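You operate a simulated robot arm through the tools that you are given. There is no shell and no other tool. Be economical: measure what you need, move in short steps, check, and stop when the job is done.

Carry out the task below with a simulated robot arm. There is one attempt and no reset: what you move stays moved.

TASK
Put one of the white cylinders from the top of the grey table on top of the silver square sleeve.
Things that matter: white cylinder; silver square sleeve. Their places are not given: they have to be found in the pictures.

It is judged by the outcome, as a careful person would: the job done as asked, and still so three seconds after it is handed in. It fails if anything else is knocked over, pushed out of place, dropped, spilled or broken.

THE ROBOT
A 7-joint arm with a two-finger parallel gripper, fixed in place. Base frame: the origin is at the foot of the arm, x ahead of it, y to its left, z up; the work surface is at about z = 0. Lengths are in m, angles in degrees, forces in N, time in s.
With the tool pointing down near the work surface it reaches from about 0.24 to 0.62 m from the base axis. Its first joint turns from -66.0 to 66.0 degrees. Payload 2.6 kg.
Tool frame: the origin (TCP) lies between the finger pads and is the grasp point; the fingertips stand 0.03 m ahead of it; z points along the fingers, y is the line along which they close. The gripper opens to 0.094 m. The fingers are 0.028 m wide and 0.01 m thick; the gripper's body (0.05 by 0.096 m) begins 0.055 m behind the TCP.
Orientation is that of the tool frame in the base frame, as a unit quaternion [x, y, z, w]. With the fingers straight down and closing along the base's y, the tool's x points along the base's -x, its y along +y and its z along -z.

THE INTERFACE
- The arm moves only by the tool play_rows. Its argument "targets" is text: rows parted by semicolons, each of 4 numbers parted by spaces: the shift along the base's x, y, z in m, then the turn about the base's z in degrees. In form: dx dy dz spin; .... A call has 1 to 8 rows; each row is the pose to reach, as a shift and turn from the pose commanded when the call began. "hand" is the finger opening in m, from 0 to 0.094, set as the call begins (left out, the last holds). A row lasts 0.2 s, in which the tool goes at most 0.05 m and 8.6 degrees; a call with a longer step from one row to the next is refused whole, and so is a gripper value outside its range. A pose out of reach is approached as far as the arm can. The call stops where the force on the tool passes 40 N (or 10 N more than at its start, if that is more) or the arm is blocked; 0.2 s more then pass. The fingers move at their own pace (about 0.072 m/s each) and stop on an object; they squeeze with about 31 N. The grip force told is the motor's: it shows also when the fingers shut on nothing. Time passes only in rows, and 0.2 s behind the last, so rows that repeat a pose let the fingers close. It gives the time, the measured TCP pose, the force on the tool (base axes), the opening and the grip force at its end, in the units of the frame above (readings bear some noise).
- Cameras (640 x 400 px; columns grow to the right, rows downward): "scene" is fixed at [0.0246, 0.4264, 0.5584]; the picture's right is [-0.86, -0.51, 0.00], its down [-0.32, 0.54, -0.78] and it looks along [0.40, -0.67, -0.62] (base axes); focal length 266 px, centre (320, 200). "wrist" rides on the gripper at [-0.037, 0, -0.058] in the tool frame; the picture's right is [0.00, -1.00, 0.00], its down [0.97, 0.00, -0.24] and it looks along [0.24, 0.00, 0.97] (tool axes); focal length 218 px, centre (320, 200).
- camera(camera): a new picture of that camera. No time passes.
- measure_at(camera, pixels): there is no depth. For up to 12 entries [column, row, z] of the newest picture of that camera ("zoom" is the newest enlarged one), the place [x, y] in the base frame at which the ray of that pixel passes the height z, good to about 0.002 m. No time passes.
- close_up(camera, box): a new picture of the part [left, top, right, bottom] of that camera's present view, enlarged. No time passes.
- close_job(): hands the job in; it is judged then, once.

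Work in short steps. Measure before you move; look again where a grasp or a placing could have gone wrong, and mend it. You have 60 turns and 30 pictures in all, the two below and enlarged ones among them. Open the gripper and draw the arm clear of the work before you hand the job in, unless the task says otherwise; then end with one line.

The tools are called after "Request:" as a command line: name --argument value ..., lists and objects as JSON in quotes. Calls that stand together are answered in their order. play_rows: Moves the arm, as the interface text tells. Its arguments: {"type":"object","properties":{"targets":{"type":"string"},"hand":{"type":"number"}},"required":["targets"]} The other tools are called the same way: camera (camera) takes a picture; measure_at (camera, pixels) gives the place at which the rays of pixels pass given heights; close_up (camera, box) takes an enlarged picture of a part of a camera's view; close_job () hands the job in.

At the start:

```text
t: 0.0
position: [0.3392, -0.0827, 0.2826]
tcp_rot: [0.0, 1.0, 0.001, 0.0]
ft_force: [0.3, -0.2, 0.5]
width: 0.0942
grip_force: 0.2
```

scene: 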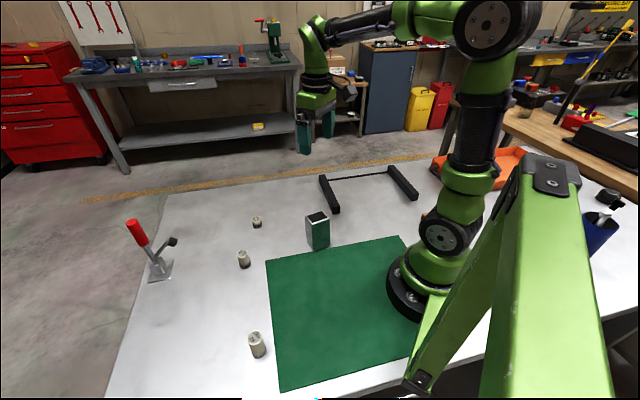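
wrist: 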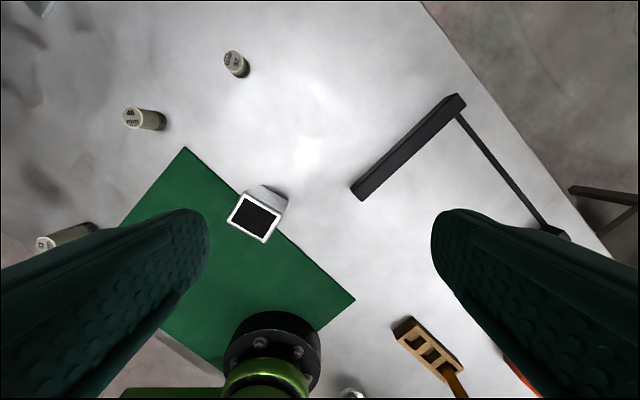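

The pictures show three whitish cylinders (scene (257,222), (244,260), (257,345)) and a square sleeve at (317,230). I enlarge both areas.

Request:
close_up --camera "scene" --box '[220, 190, 348, 270]'

Request:
close_up --camera "wrist" --box '[110, 30, 310, 155]'

Request:
close_up --camera "wrist" --box '[210, 170, 306, 230]'

```text
5.00 times, centred on (284, 230) of scene
```

zoom: 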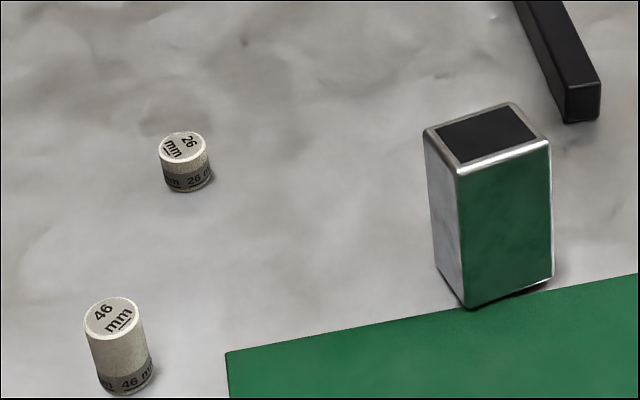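

```text
3.20 times, centred on (210, 92) of wrist
```

zoom: 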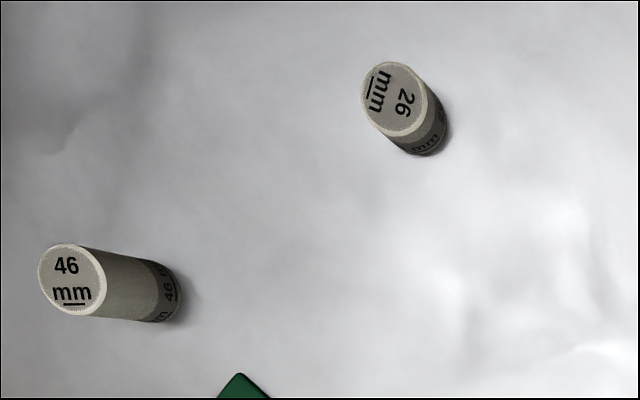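

```text
6.67 times, centred on (258, 200) of wrist
```

zoom: 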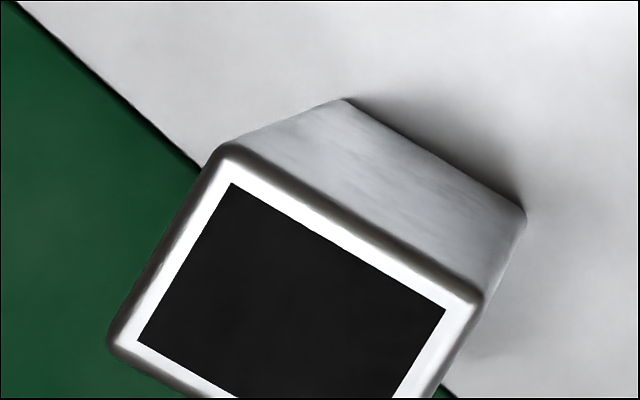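

Now measure: the cylinders' tops and bases, and the sleeve's corners from both cameras at trial heights.

Request:
measure_at --camera "wrist" --pixels '[[232.8, 60.1, 0.026], [222.8, 58, 0.026], [243.6, 62, 0.026], [132.5, 117, 0.046], [243.75, 192.2, 0.07], [282, 214.3, 0.07], [227, 221.8, 0.07], [243.75, 192.2, 0.08], [282, 214.3, 0.08], [227, 221.8, 0.08], [261.7, 185, 0], [288.7, 202.2, 0]]'

Request:
camera --camera "scene"

Request:
measure_at --camera "scene" --pixels '[[313.6, 251.4, 0], [330.4, 246, 0], [307.4, 243.6, 0], [312, 224.4, 0.07], [330, 219, 0.07], [305, 216, 0.07], [322.4, 210.6, 0.07], [312, 224.4, 0.08], [330, 219, 0.08], [305, 216, 0.08], [257, 219, 0.026], [242.5, 253, 0.046]]'

```text
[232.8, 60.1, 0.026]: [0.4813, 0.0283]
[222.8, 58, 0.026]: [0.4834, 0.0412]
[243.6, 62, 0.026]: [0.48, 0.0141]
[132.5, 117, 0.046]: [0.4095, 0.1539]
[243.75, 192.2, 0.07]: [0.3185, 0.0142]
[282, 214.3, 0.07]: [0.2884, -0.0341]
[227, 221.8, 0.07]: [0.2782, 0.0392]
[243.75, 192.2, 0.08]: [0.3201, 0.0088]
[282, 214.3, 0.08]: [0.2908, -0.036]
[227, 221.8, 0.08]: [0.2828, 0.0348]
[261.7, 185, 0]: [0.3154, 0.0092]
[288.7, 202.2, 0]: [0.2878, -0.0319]
```

```text
24 pictures are left
```

scene: 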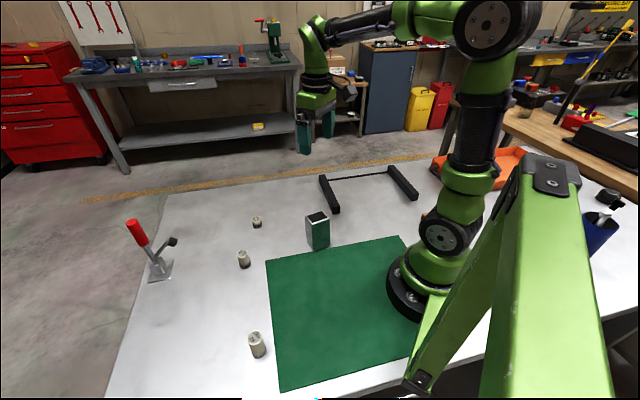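

```text
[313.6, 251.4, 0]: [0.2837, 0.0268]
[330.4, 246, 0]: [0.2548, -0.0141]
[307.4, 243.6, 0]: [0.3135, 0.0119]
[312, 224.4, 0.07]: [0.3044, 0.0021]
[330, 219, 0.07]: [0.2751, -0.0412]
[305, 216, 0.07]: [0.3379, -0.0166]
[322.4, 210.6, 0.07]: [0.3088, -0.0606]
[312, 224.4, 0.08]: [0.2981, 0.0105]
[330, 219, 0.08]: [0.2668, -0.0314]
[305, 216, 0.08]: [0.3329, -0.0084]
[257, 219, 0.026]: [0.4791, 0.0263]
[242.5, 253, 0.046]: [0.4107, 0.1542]
```

The sleeve base spans about (0.284,0.027), (0.255,-0.014), (0.288,-0.032), (0.314,0.011), and its top is near z≈0.10. I move the wrist camera over it to look straight into its top, well clear above it.

Request:
play_rows --targets "-0.027 0.027 0 0; -0.053 0.053 0 0; -0.08 0.08 0 0; -0.08 0.08 0 0; -0.08 0.08 0 0"

Request:
camera --camera "wrist"

Request:
close_up --camera "wrist" --box '[272, 110, 368, 170]'

```text
t: 1.2
position: [0.2579, -0.0028, 0.2837]
tcp_rot: [0.0, 1.0, 0.0, 0.001]
ft_force: [0.2, -0.6, -0.5]
width: 0.0939
grip_force: 0.2
```

```text
23 pictures are left
```

wrist: 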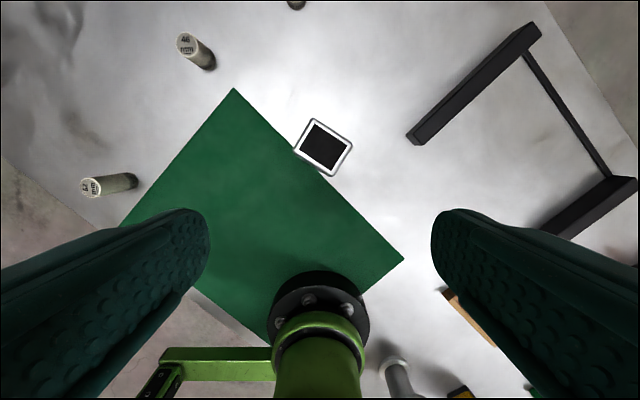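

```text
6.67 times, centred on (320, 140) of wrist
```

zoom: 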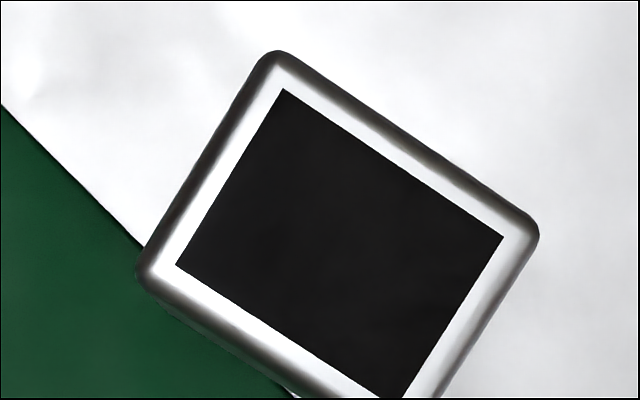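

The top is seen nearly square-on: inner dark corners at zoom (282,88), (502,237), (405,397), (177,266). I measure these and the outer ones.

Request:
measure_at --camera "zoom" --pixels '[[282, 88, 0.1], [502, 237, 0.1], [405, 397, 0.1], [177, 266, 0.1], [268, 53, 0.1], [538, 232, 0.1], [140, 275, 0.1], [268, 53, 0.08], [538, 232, 0.08], [140, 275, 0.08]]'

Request:
close_up --camera "scene" --box '[292, 205, 340, 235]'

Request:
close_up --camera "scene" --box '[225, 320, 289, 360]'

```text
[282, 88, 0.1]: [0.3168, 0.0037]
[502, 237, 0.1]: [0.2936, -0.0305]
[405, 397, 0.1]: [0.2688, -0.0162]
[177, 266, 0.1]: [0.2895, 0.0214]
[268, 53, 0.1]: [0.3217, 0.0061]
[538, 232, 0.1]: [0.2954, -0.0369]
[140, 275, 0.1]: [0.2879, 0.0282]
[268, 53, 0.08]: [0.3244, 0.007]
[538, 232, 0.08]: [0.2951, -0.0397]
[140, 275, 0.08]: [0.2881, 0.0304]
```

```text
13.33 times, centred on (316, 220) of scene
```

zoom: 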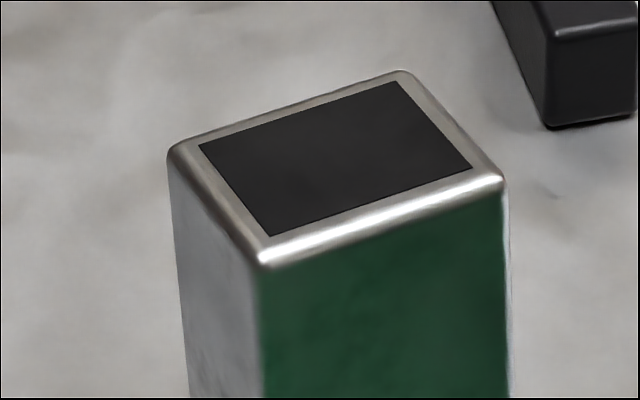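

```text
10.00 times, centred on (257, 340) of scene
```

zoom: 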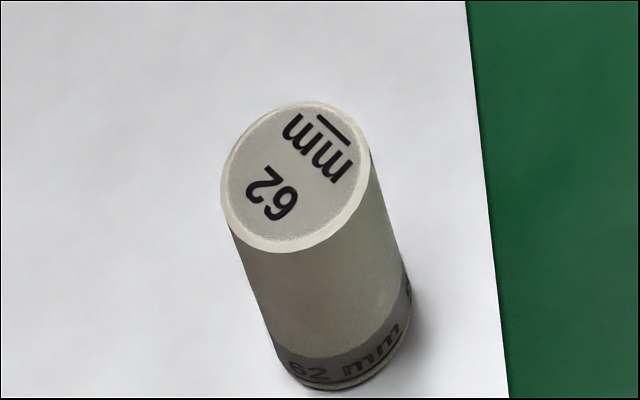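

The dark top looks like a flat face, but I'll confirm by contact when placing. I choose the 46 mm cylinder at about (0.410, 0.154) and go above it to look.

Request:
play_rows --targets "0.03 0.031 0 0; 0.06 0.062 0 0; 0.09 0.093 -0.01 0; 0.12 0.124 -0.035 0; 0.151 0.157 -0.06 0; 0.151 0.157 -0.084 0; 0.151 0.157 -0.084 0; 0.151 0.157 -0.084 0"

Request:
camera --camera "wrist"

```text
refused: row 5 steps farther than a row can; nothing moved
```

```text
19 pictures are left
```

wrist: 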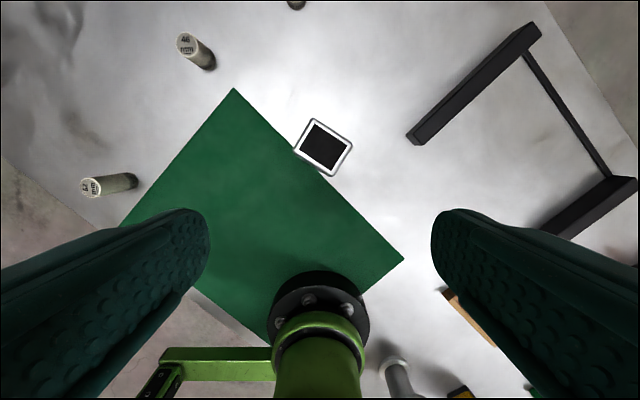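

Refused for one long step; I send the same path with smaller steps.

Request:
play_rows --targets "0.03 0.031 0 0; 0.06 0.062 0 0; 0.09 0.093 -0.01 0; 0.12 0.124 -0.03 0; 0.15 0.155 -0.05 0; 0.151 0.157 -0.084 0; 0.151 0.157 -0.084 0; 0.151 0.157 -0.084 0"

Request:
camera --camera "wrist"

```text
t: 3.0
position: [0.4084, 0.1522, 0.1954]
tcp_rot: [0.001, 1.0, 0.0, -0.001]
ft_force: [-0.8, 0.0, -0.3]
width: 0.0941
grip_force: 0.0
```

```text
18 pictures are left
```

wrist: 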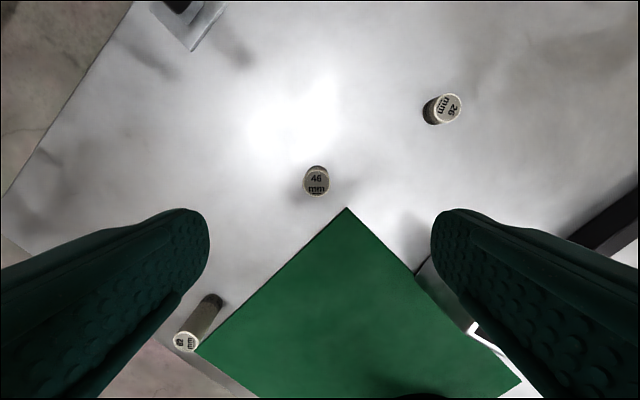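

The 46 mm cylinder top is at about (316,182). I measure its centre and edges.

Request:
measure_at --camera "wrist" --pixels '[[316, 182, 0.046], [303, 182, 0.046], [329.5, 182, 0.046], [316, 169, 0.046], [316, 196, 0.046]]'

```text
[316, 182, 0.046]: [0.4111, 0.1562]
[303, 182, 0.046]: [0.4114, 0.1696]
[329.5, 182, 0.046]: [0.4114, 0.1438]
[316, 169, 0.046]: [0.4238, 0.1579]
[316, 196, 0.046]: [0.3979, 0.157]
```

Diameter is 26 mm, centre (0.411, 0.1565). I descend over it to TCP z≈0.038 (fingertips ~8 mm above the table).

Request:
play_rows --targets "0.002 0.003 -0.045 0; 0.002 0.003 -0.09 0; 0.002 0.003 -0.125 0; 0.002 0.003 -0.145 0; 0.002 0.003 -0.158 0; 0.002 0.003 -0.158 0; 0.002 0.003 -0.158 0"

Request:
camera --camera "wrist"

```text
t: 4.6
position: [0.412, 0.1572, 0.0416]
tcp_rot: [0.0, 1.0, -0.001, 0.001]
ft_force: [0.3, -0.1, -0.9]
width: 0.094
grip_force: 0.2
```

```text
17 pictures are left
```

wrist: 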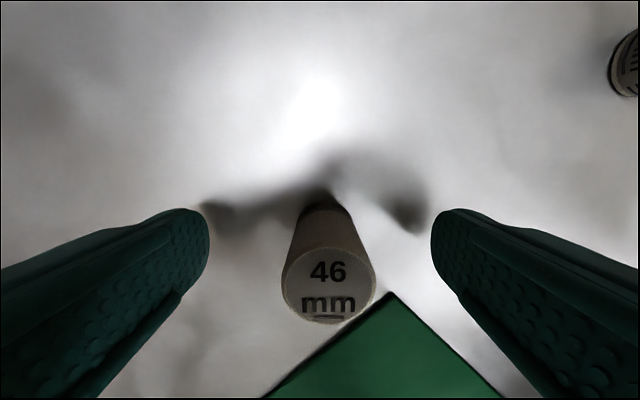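

The cylinder sits between the fingers, slightly right of centre (328 vs 320, ≈2 mm). I shift -2 mm in y, drop 3 mm and close.

Request:
play_rows --targets "0 -0.002 -0.003 0; 0 -0.002 -0.003 0"

Request:
play_rows --targets "0 0 0 0; 0 0 0 0; 0 0 0 0; 0 0 0 0; 0 0 0 0" --hand 0.01

Request:
camera --camera "wrist"

```text
t: 5.2
position: [0.4103, 0.1555, 0.0377]
tcp_rot: [0.001, 1.0, 0.0, 0.0]
ft_force: [1.0, 0.2, -0.9]
width: 0.0939
grip_force: 0.1
```

```text
t: 6.4
position: [0.4105, 0.156, 0.0383]
tcp_rot: [0.0, 1.0, 0.0, 0.0]
ft_force: [-0.3, -0.3, 0.6]
width: 0.0254
grip_force: 31.1
```

```text
16 pictures are left
```

wrist: 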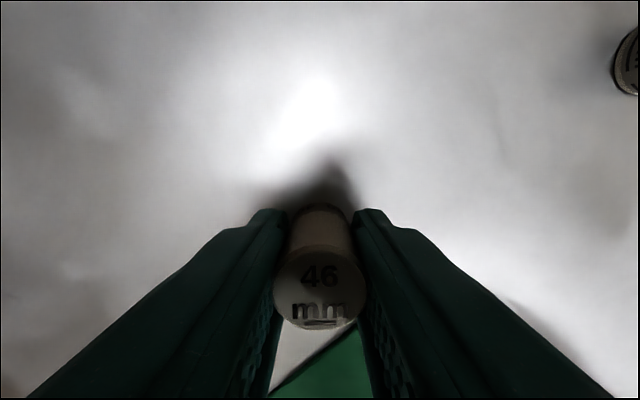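

Gripped (25.4 mm, 31 N). I measure the cylinder's offset from the TCP, then lift straight up.

Request:
measure_at --camera "wrist" --pixels '[[320, 288, 0.046], [320, 249, 0.046], [320, 329, 0.046]]'

Request:
play_rows --targets "0 0 0.03 0; 0 0 0.07 0; 0 0 0.115 0; 0 0 0.16 0; 0 0 0.16 0; 0 0 0.16 0"

Request:
camera --camera "wrist"

```text
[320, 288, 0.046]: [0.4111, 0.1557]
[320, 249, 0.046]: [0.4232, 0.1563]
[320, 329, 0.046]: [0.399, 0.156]
```

```text
t: 7.8
position: [0.4107, 0.1527, 0.1974]
tcp_rot: [0.0, 1.0, 0.0, 0.0]
ft_force: [-0.2, 0.1, 0.0]
width: 0.0252
grip_force: 30.8
```

```text
15 pictures are left
```

wrist: 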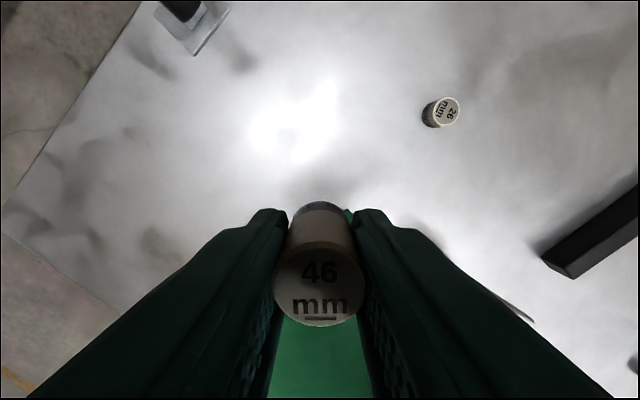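

Cylinder held upright and centred, its bottom 38 mm below the TCP. I refine the sleeve's top centre and height with the scene camera's inner corners at trial heights.

Request:
camera --camera "scene"

Request:
measure_at --camera "scene" --pixels '[[306.85, 215.8, 0.1], [321.7, 211.07, 0.1], [327.6, 217.8, 0.1], [312.1, 222.8, 0.1], [306.85, 215.8, 0.09], [321.7, 211.07, 0.09], [327.6, 217.8, 0.09], [312.1, 222.8, 0.09]]'

```text
14 pictures are left
```

scene: 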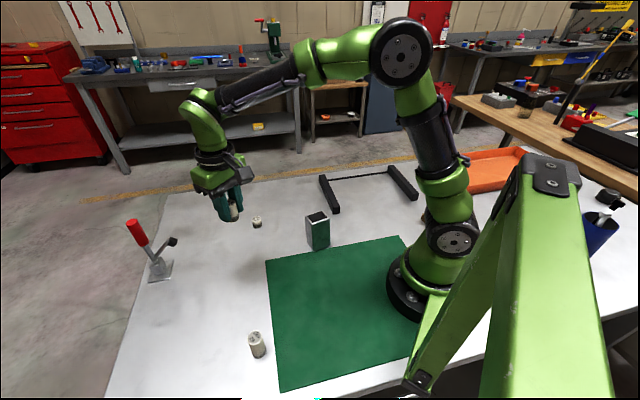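

```text
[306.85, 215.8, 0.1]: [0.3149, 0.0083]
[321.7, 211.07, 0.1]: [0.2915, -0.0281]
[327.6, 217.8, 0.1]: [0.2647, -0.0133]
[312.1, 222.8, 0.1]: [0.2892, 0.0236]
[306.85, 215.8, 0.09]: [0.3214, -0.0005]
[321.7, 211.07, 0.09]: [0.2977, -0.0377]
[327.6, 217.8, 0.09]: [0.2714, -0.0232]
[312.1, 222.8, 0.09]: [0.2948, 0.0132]
```

Both cameras agree on the top centre ≈ (0.2915, -0.0045) at z≈0.097. I carry the cylinder there at its present height (bottom at ~0.16).

Request:
play_rows --targets "-0.015 -0.02 0 0; -0.04 -0.053 0 0; -0.066 -0.088 0 0; -0.092 -0.123 0 0; -0.11 -0.147 0 0; -0.119 -0.159 0 0; -0.119 -0.159 0 0; -0.119 -0.159 0 0"

Request:
play_rows --targets "0 0 -0.02 0; 0 0 -0.04 0; 0 0 -0.04 0; 0 0 -0.04 0"

Request:
close_up --camera "scene" --box '[268, 170, 364, 230]'

Request:
camera --camera "wrist"

```text
t: 9.6
position: [0.2881, -0.0044, 0.1961]
tcp_rot: [0.0, 1.0, 0.0, 0.001]
ft_force: [-0.7, -0.4, -1.4]
width: 0.0256
grip_force: 31.7
```

```text
t: 10.6
position: [0.2892, -0.0038, 0.1573]
tcp_rot: [0.0, 1.0, 0.0, 0.0]
ft_force: [-0.3, 0.1, 0.7]
width: 0.0252
grip_force: 31.4
```

```text
6.67 times, centred on (316, 200) of scene
```

zoom: 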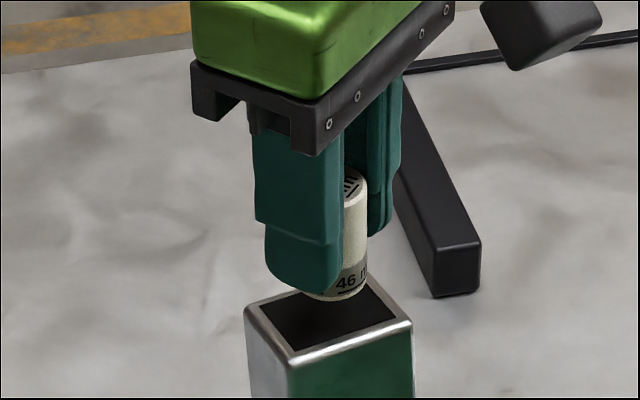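

```text
12 pictures are left
```

wrist: 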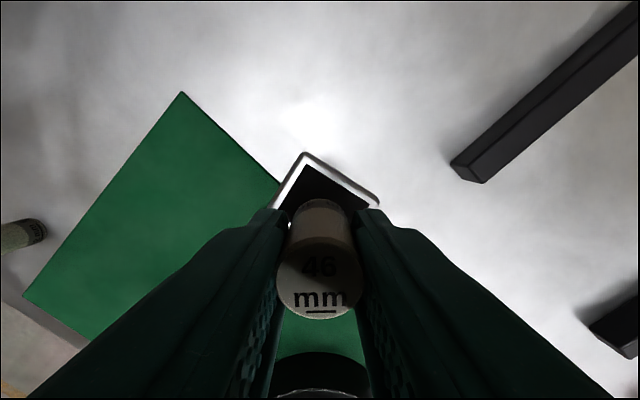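

Cylinder is ~20 mm above the sleeve top and appears a few mm toward -x of its centre. I nudge +3 mm x, -1 mm y, lower 13 mm and check.

Request:
play_rows --targets "0.003 -0.001 0 0; 0.003 -0.001 -0.007 0; 0.003 -0.001 -0.013 0; 0.003 -0.001 -0.013 0; 0.003 -0.001 -0.013 0"

Request:
close_up --camera "scene" --box '[284, 190, 348, 230]'

```text
t: 11.8
position: [0.2953, -0.0049, 0.145]
tcp_rot: [0.0, 1.0, 0.0, 0.0]
ft_force: [-0.9, 0.1, -0.6]
width: 0.0255
grip_force: 31.1
```

```text
10.00 times, centred on (316, 210) of scene
```

zoom: 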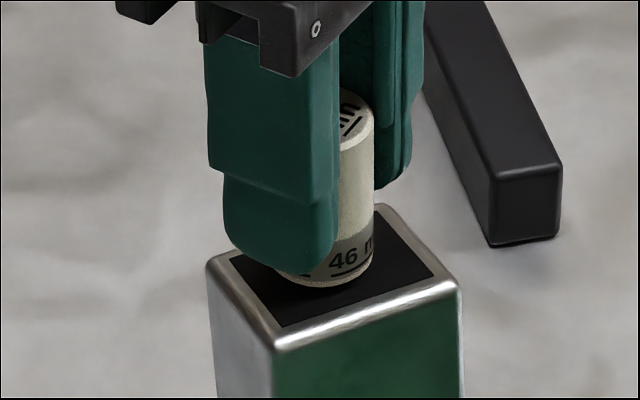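

Very near now; slightly left of centre in the picture, so I correct by (-1.5, -2) mm and lower slowly, watching the force.

Request:
play_rows --targets "-0.0015 -0.002 0 0; -0.0015 -0.002 -0.002 0; -0.0015 -0.002 -0.004 0; -0.0015 -0.002 -0.004 0"

Request:
close_up --camera "scene" --box '[284, 190, 348, 230]'

```text
t: 12.8
position: [0.2919, -0.0074, 0.1407]
tcp_rot: [0.001, 1.0, 0.0, 0.001]
ft_force: [-0.3, 1.9, 14.2]
width: 0.0254
grip_force: 30.7
```

```text
10.00 times, centred on (316, 210) of scene
```

zoom: 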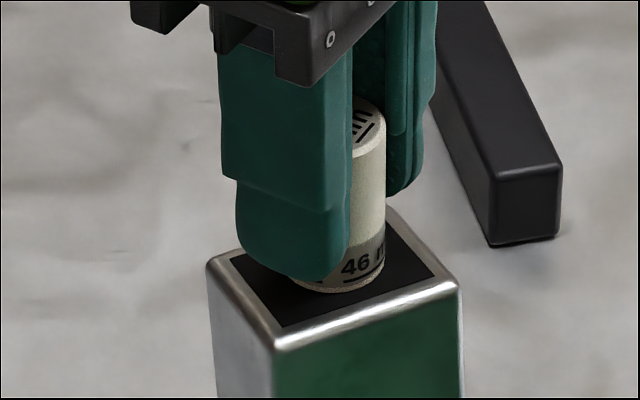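

Contact: 14 N upward, with the cylinder's foot centred (≈(335,261) vs dark centre (334,264)), so the top is solid. I relieve the press by 1.5 mm of command, then open.

Request:
play_rows --targets "0 0 0.0012 0; 0 0 0.0012 0"

Request:
play_rows --targets "0 0 0 0; 0 0 0 0; 0 0 0 0; 0 0 0 0" --hand 0.094

Request:
close_up --camera "scene" --box '[268, 180, 364, 240]'

Request:
camera --camera "wrist"

```text
t: 13.4
position: [0.2923, -0.0069, 0.1408]
tcp_rot: [0.0, 1.0, 0.001, -0.002]
ft_force: [0.0, -0.1, -0.6]
width: 0.0253
grip_force: 31.3
```

```text
t: 14.4
position: [0.2924, -0.0067, 0.1417]
tcp_rot: [0.0, 1.0, 0.0, 0.0]
ft_force: [0.4, 0.0, 0.4]
width: 0.094
grip_force: 0.1
```

```text
6.67 times, centred on (316, 210) of scene
```

zoom: 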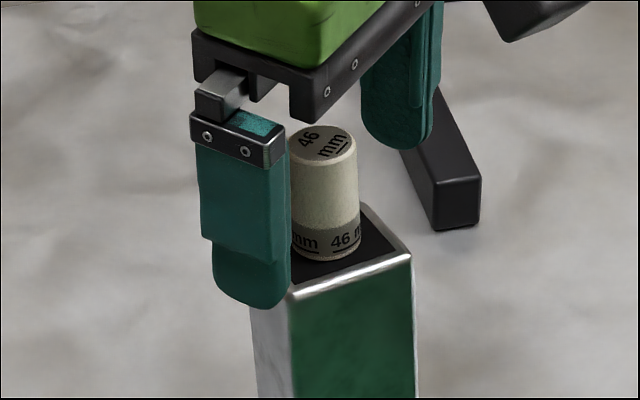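

```text
8 pictures are left
```

wrist: 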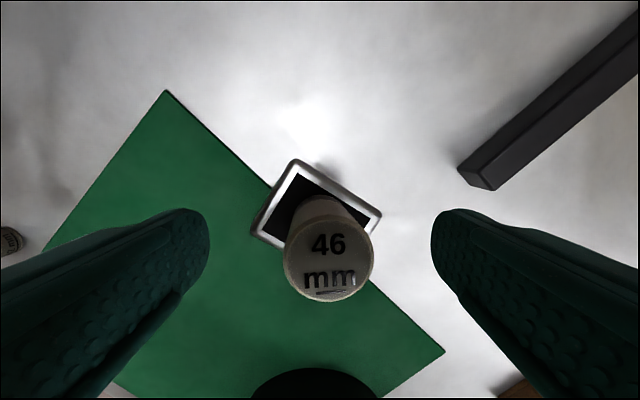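

The cylinder stands upright and free between the open fingers. I withdraw straight up, then away.

Request:
play_rows --targets "0 0 0.03 0; 0 0 0.07 0; 0 0 0.11 0; 0 0 0.14 0; 0.03 -0.02 0.14 0; 0.06 -0.05 0.14 0; 0.06 -0.08 0.14 0; 0.06 -0.08 0.14 0"

Request:
camera --camera "scene"

Request:
close_up --camera "scene" --box '[252, 180, 380, 260]'

```text
t: 16.2
position: [0.3521, -0.0865, 0.2813]
tcp_rot: [0.0, 1.0, -0.001, 0.0]
ft_force: [0.2, 0.9, 0.0]
width: 0.094
grip_force: 0.1
```

```text
7 pictures are left
```

scene: 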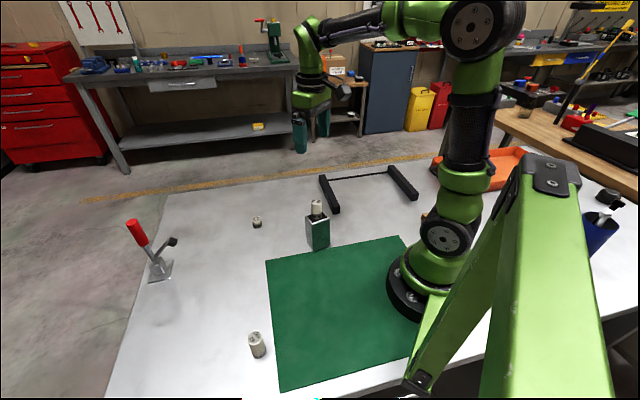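

```text
5.00 times, centred on (316, 220) of scene
```

zoom: 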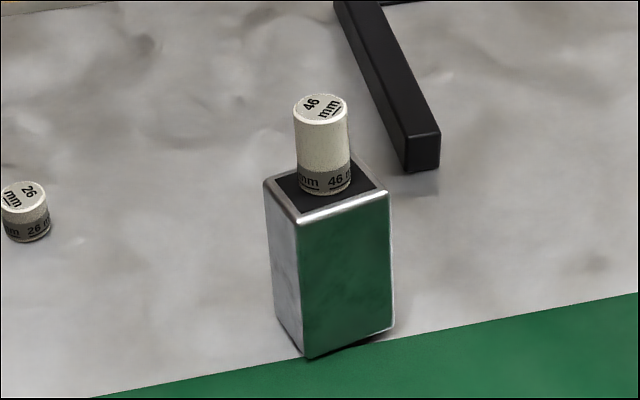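

The cylinder stands upright on the sleeve at (316,208), everything else is in place, and the arm is clear; I hand in.

Request:
close_job

```text
The job is handed in.
```

The 46 mm white cylinder is standing upright on top of the silver square sleeve, nothing else was disturbed, and the job is handed in with the gripper open and the arm clear.
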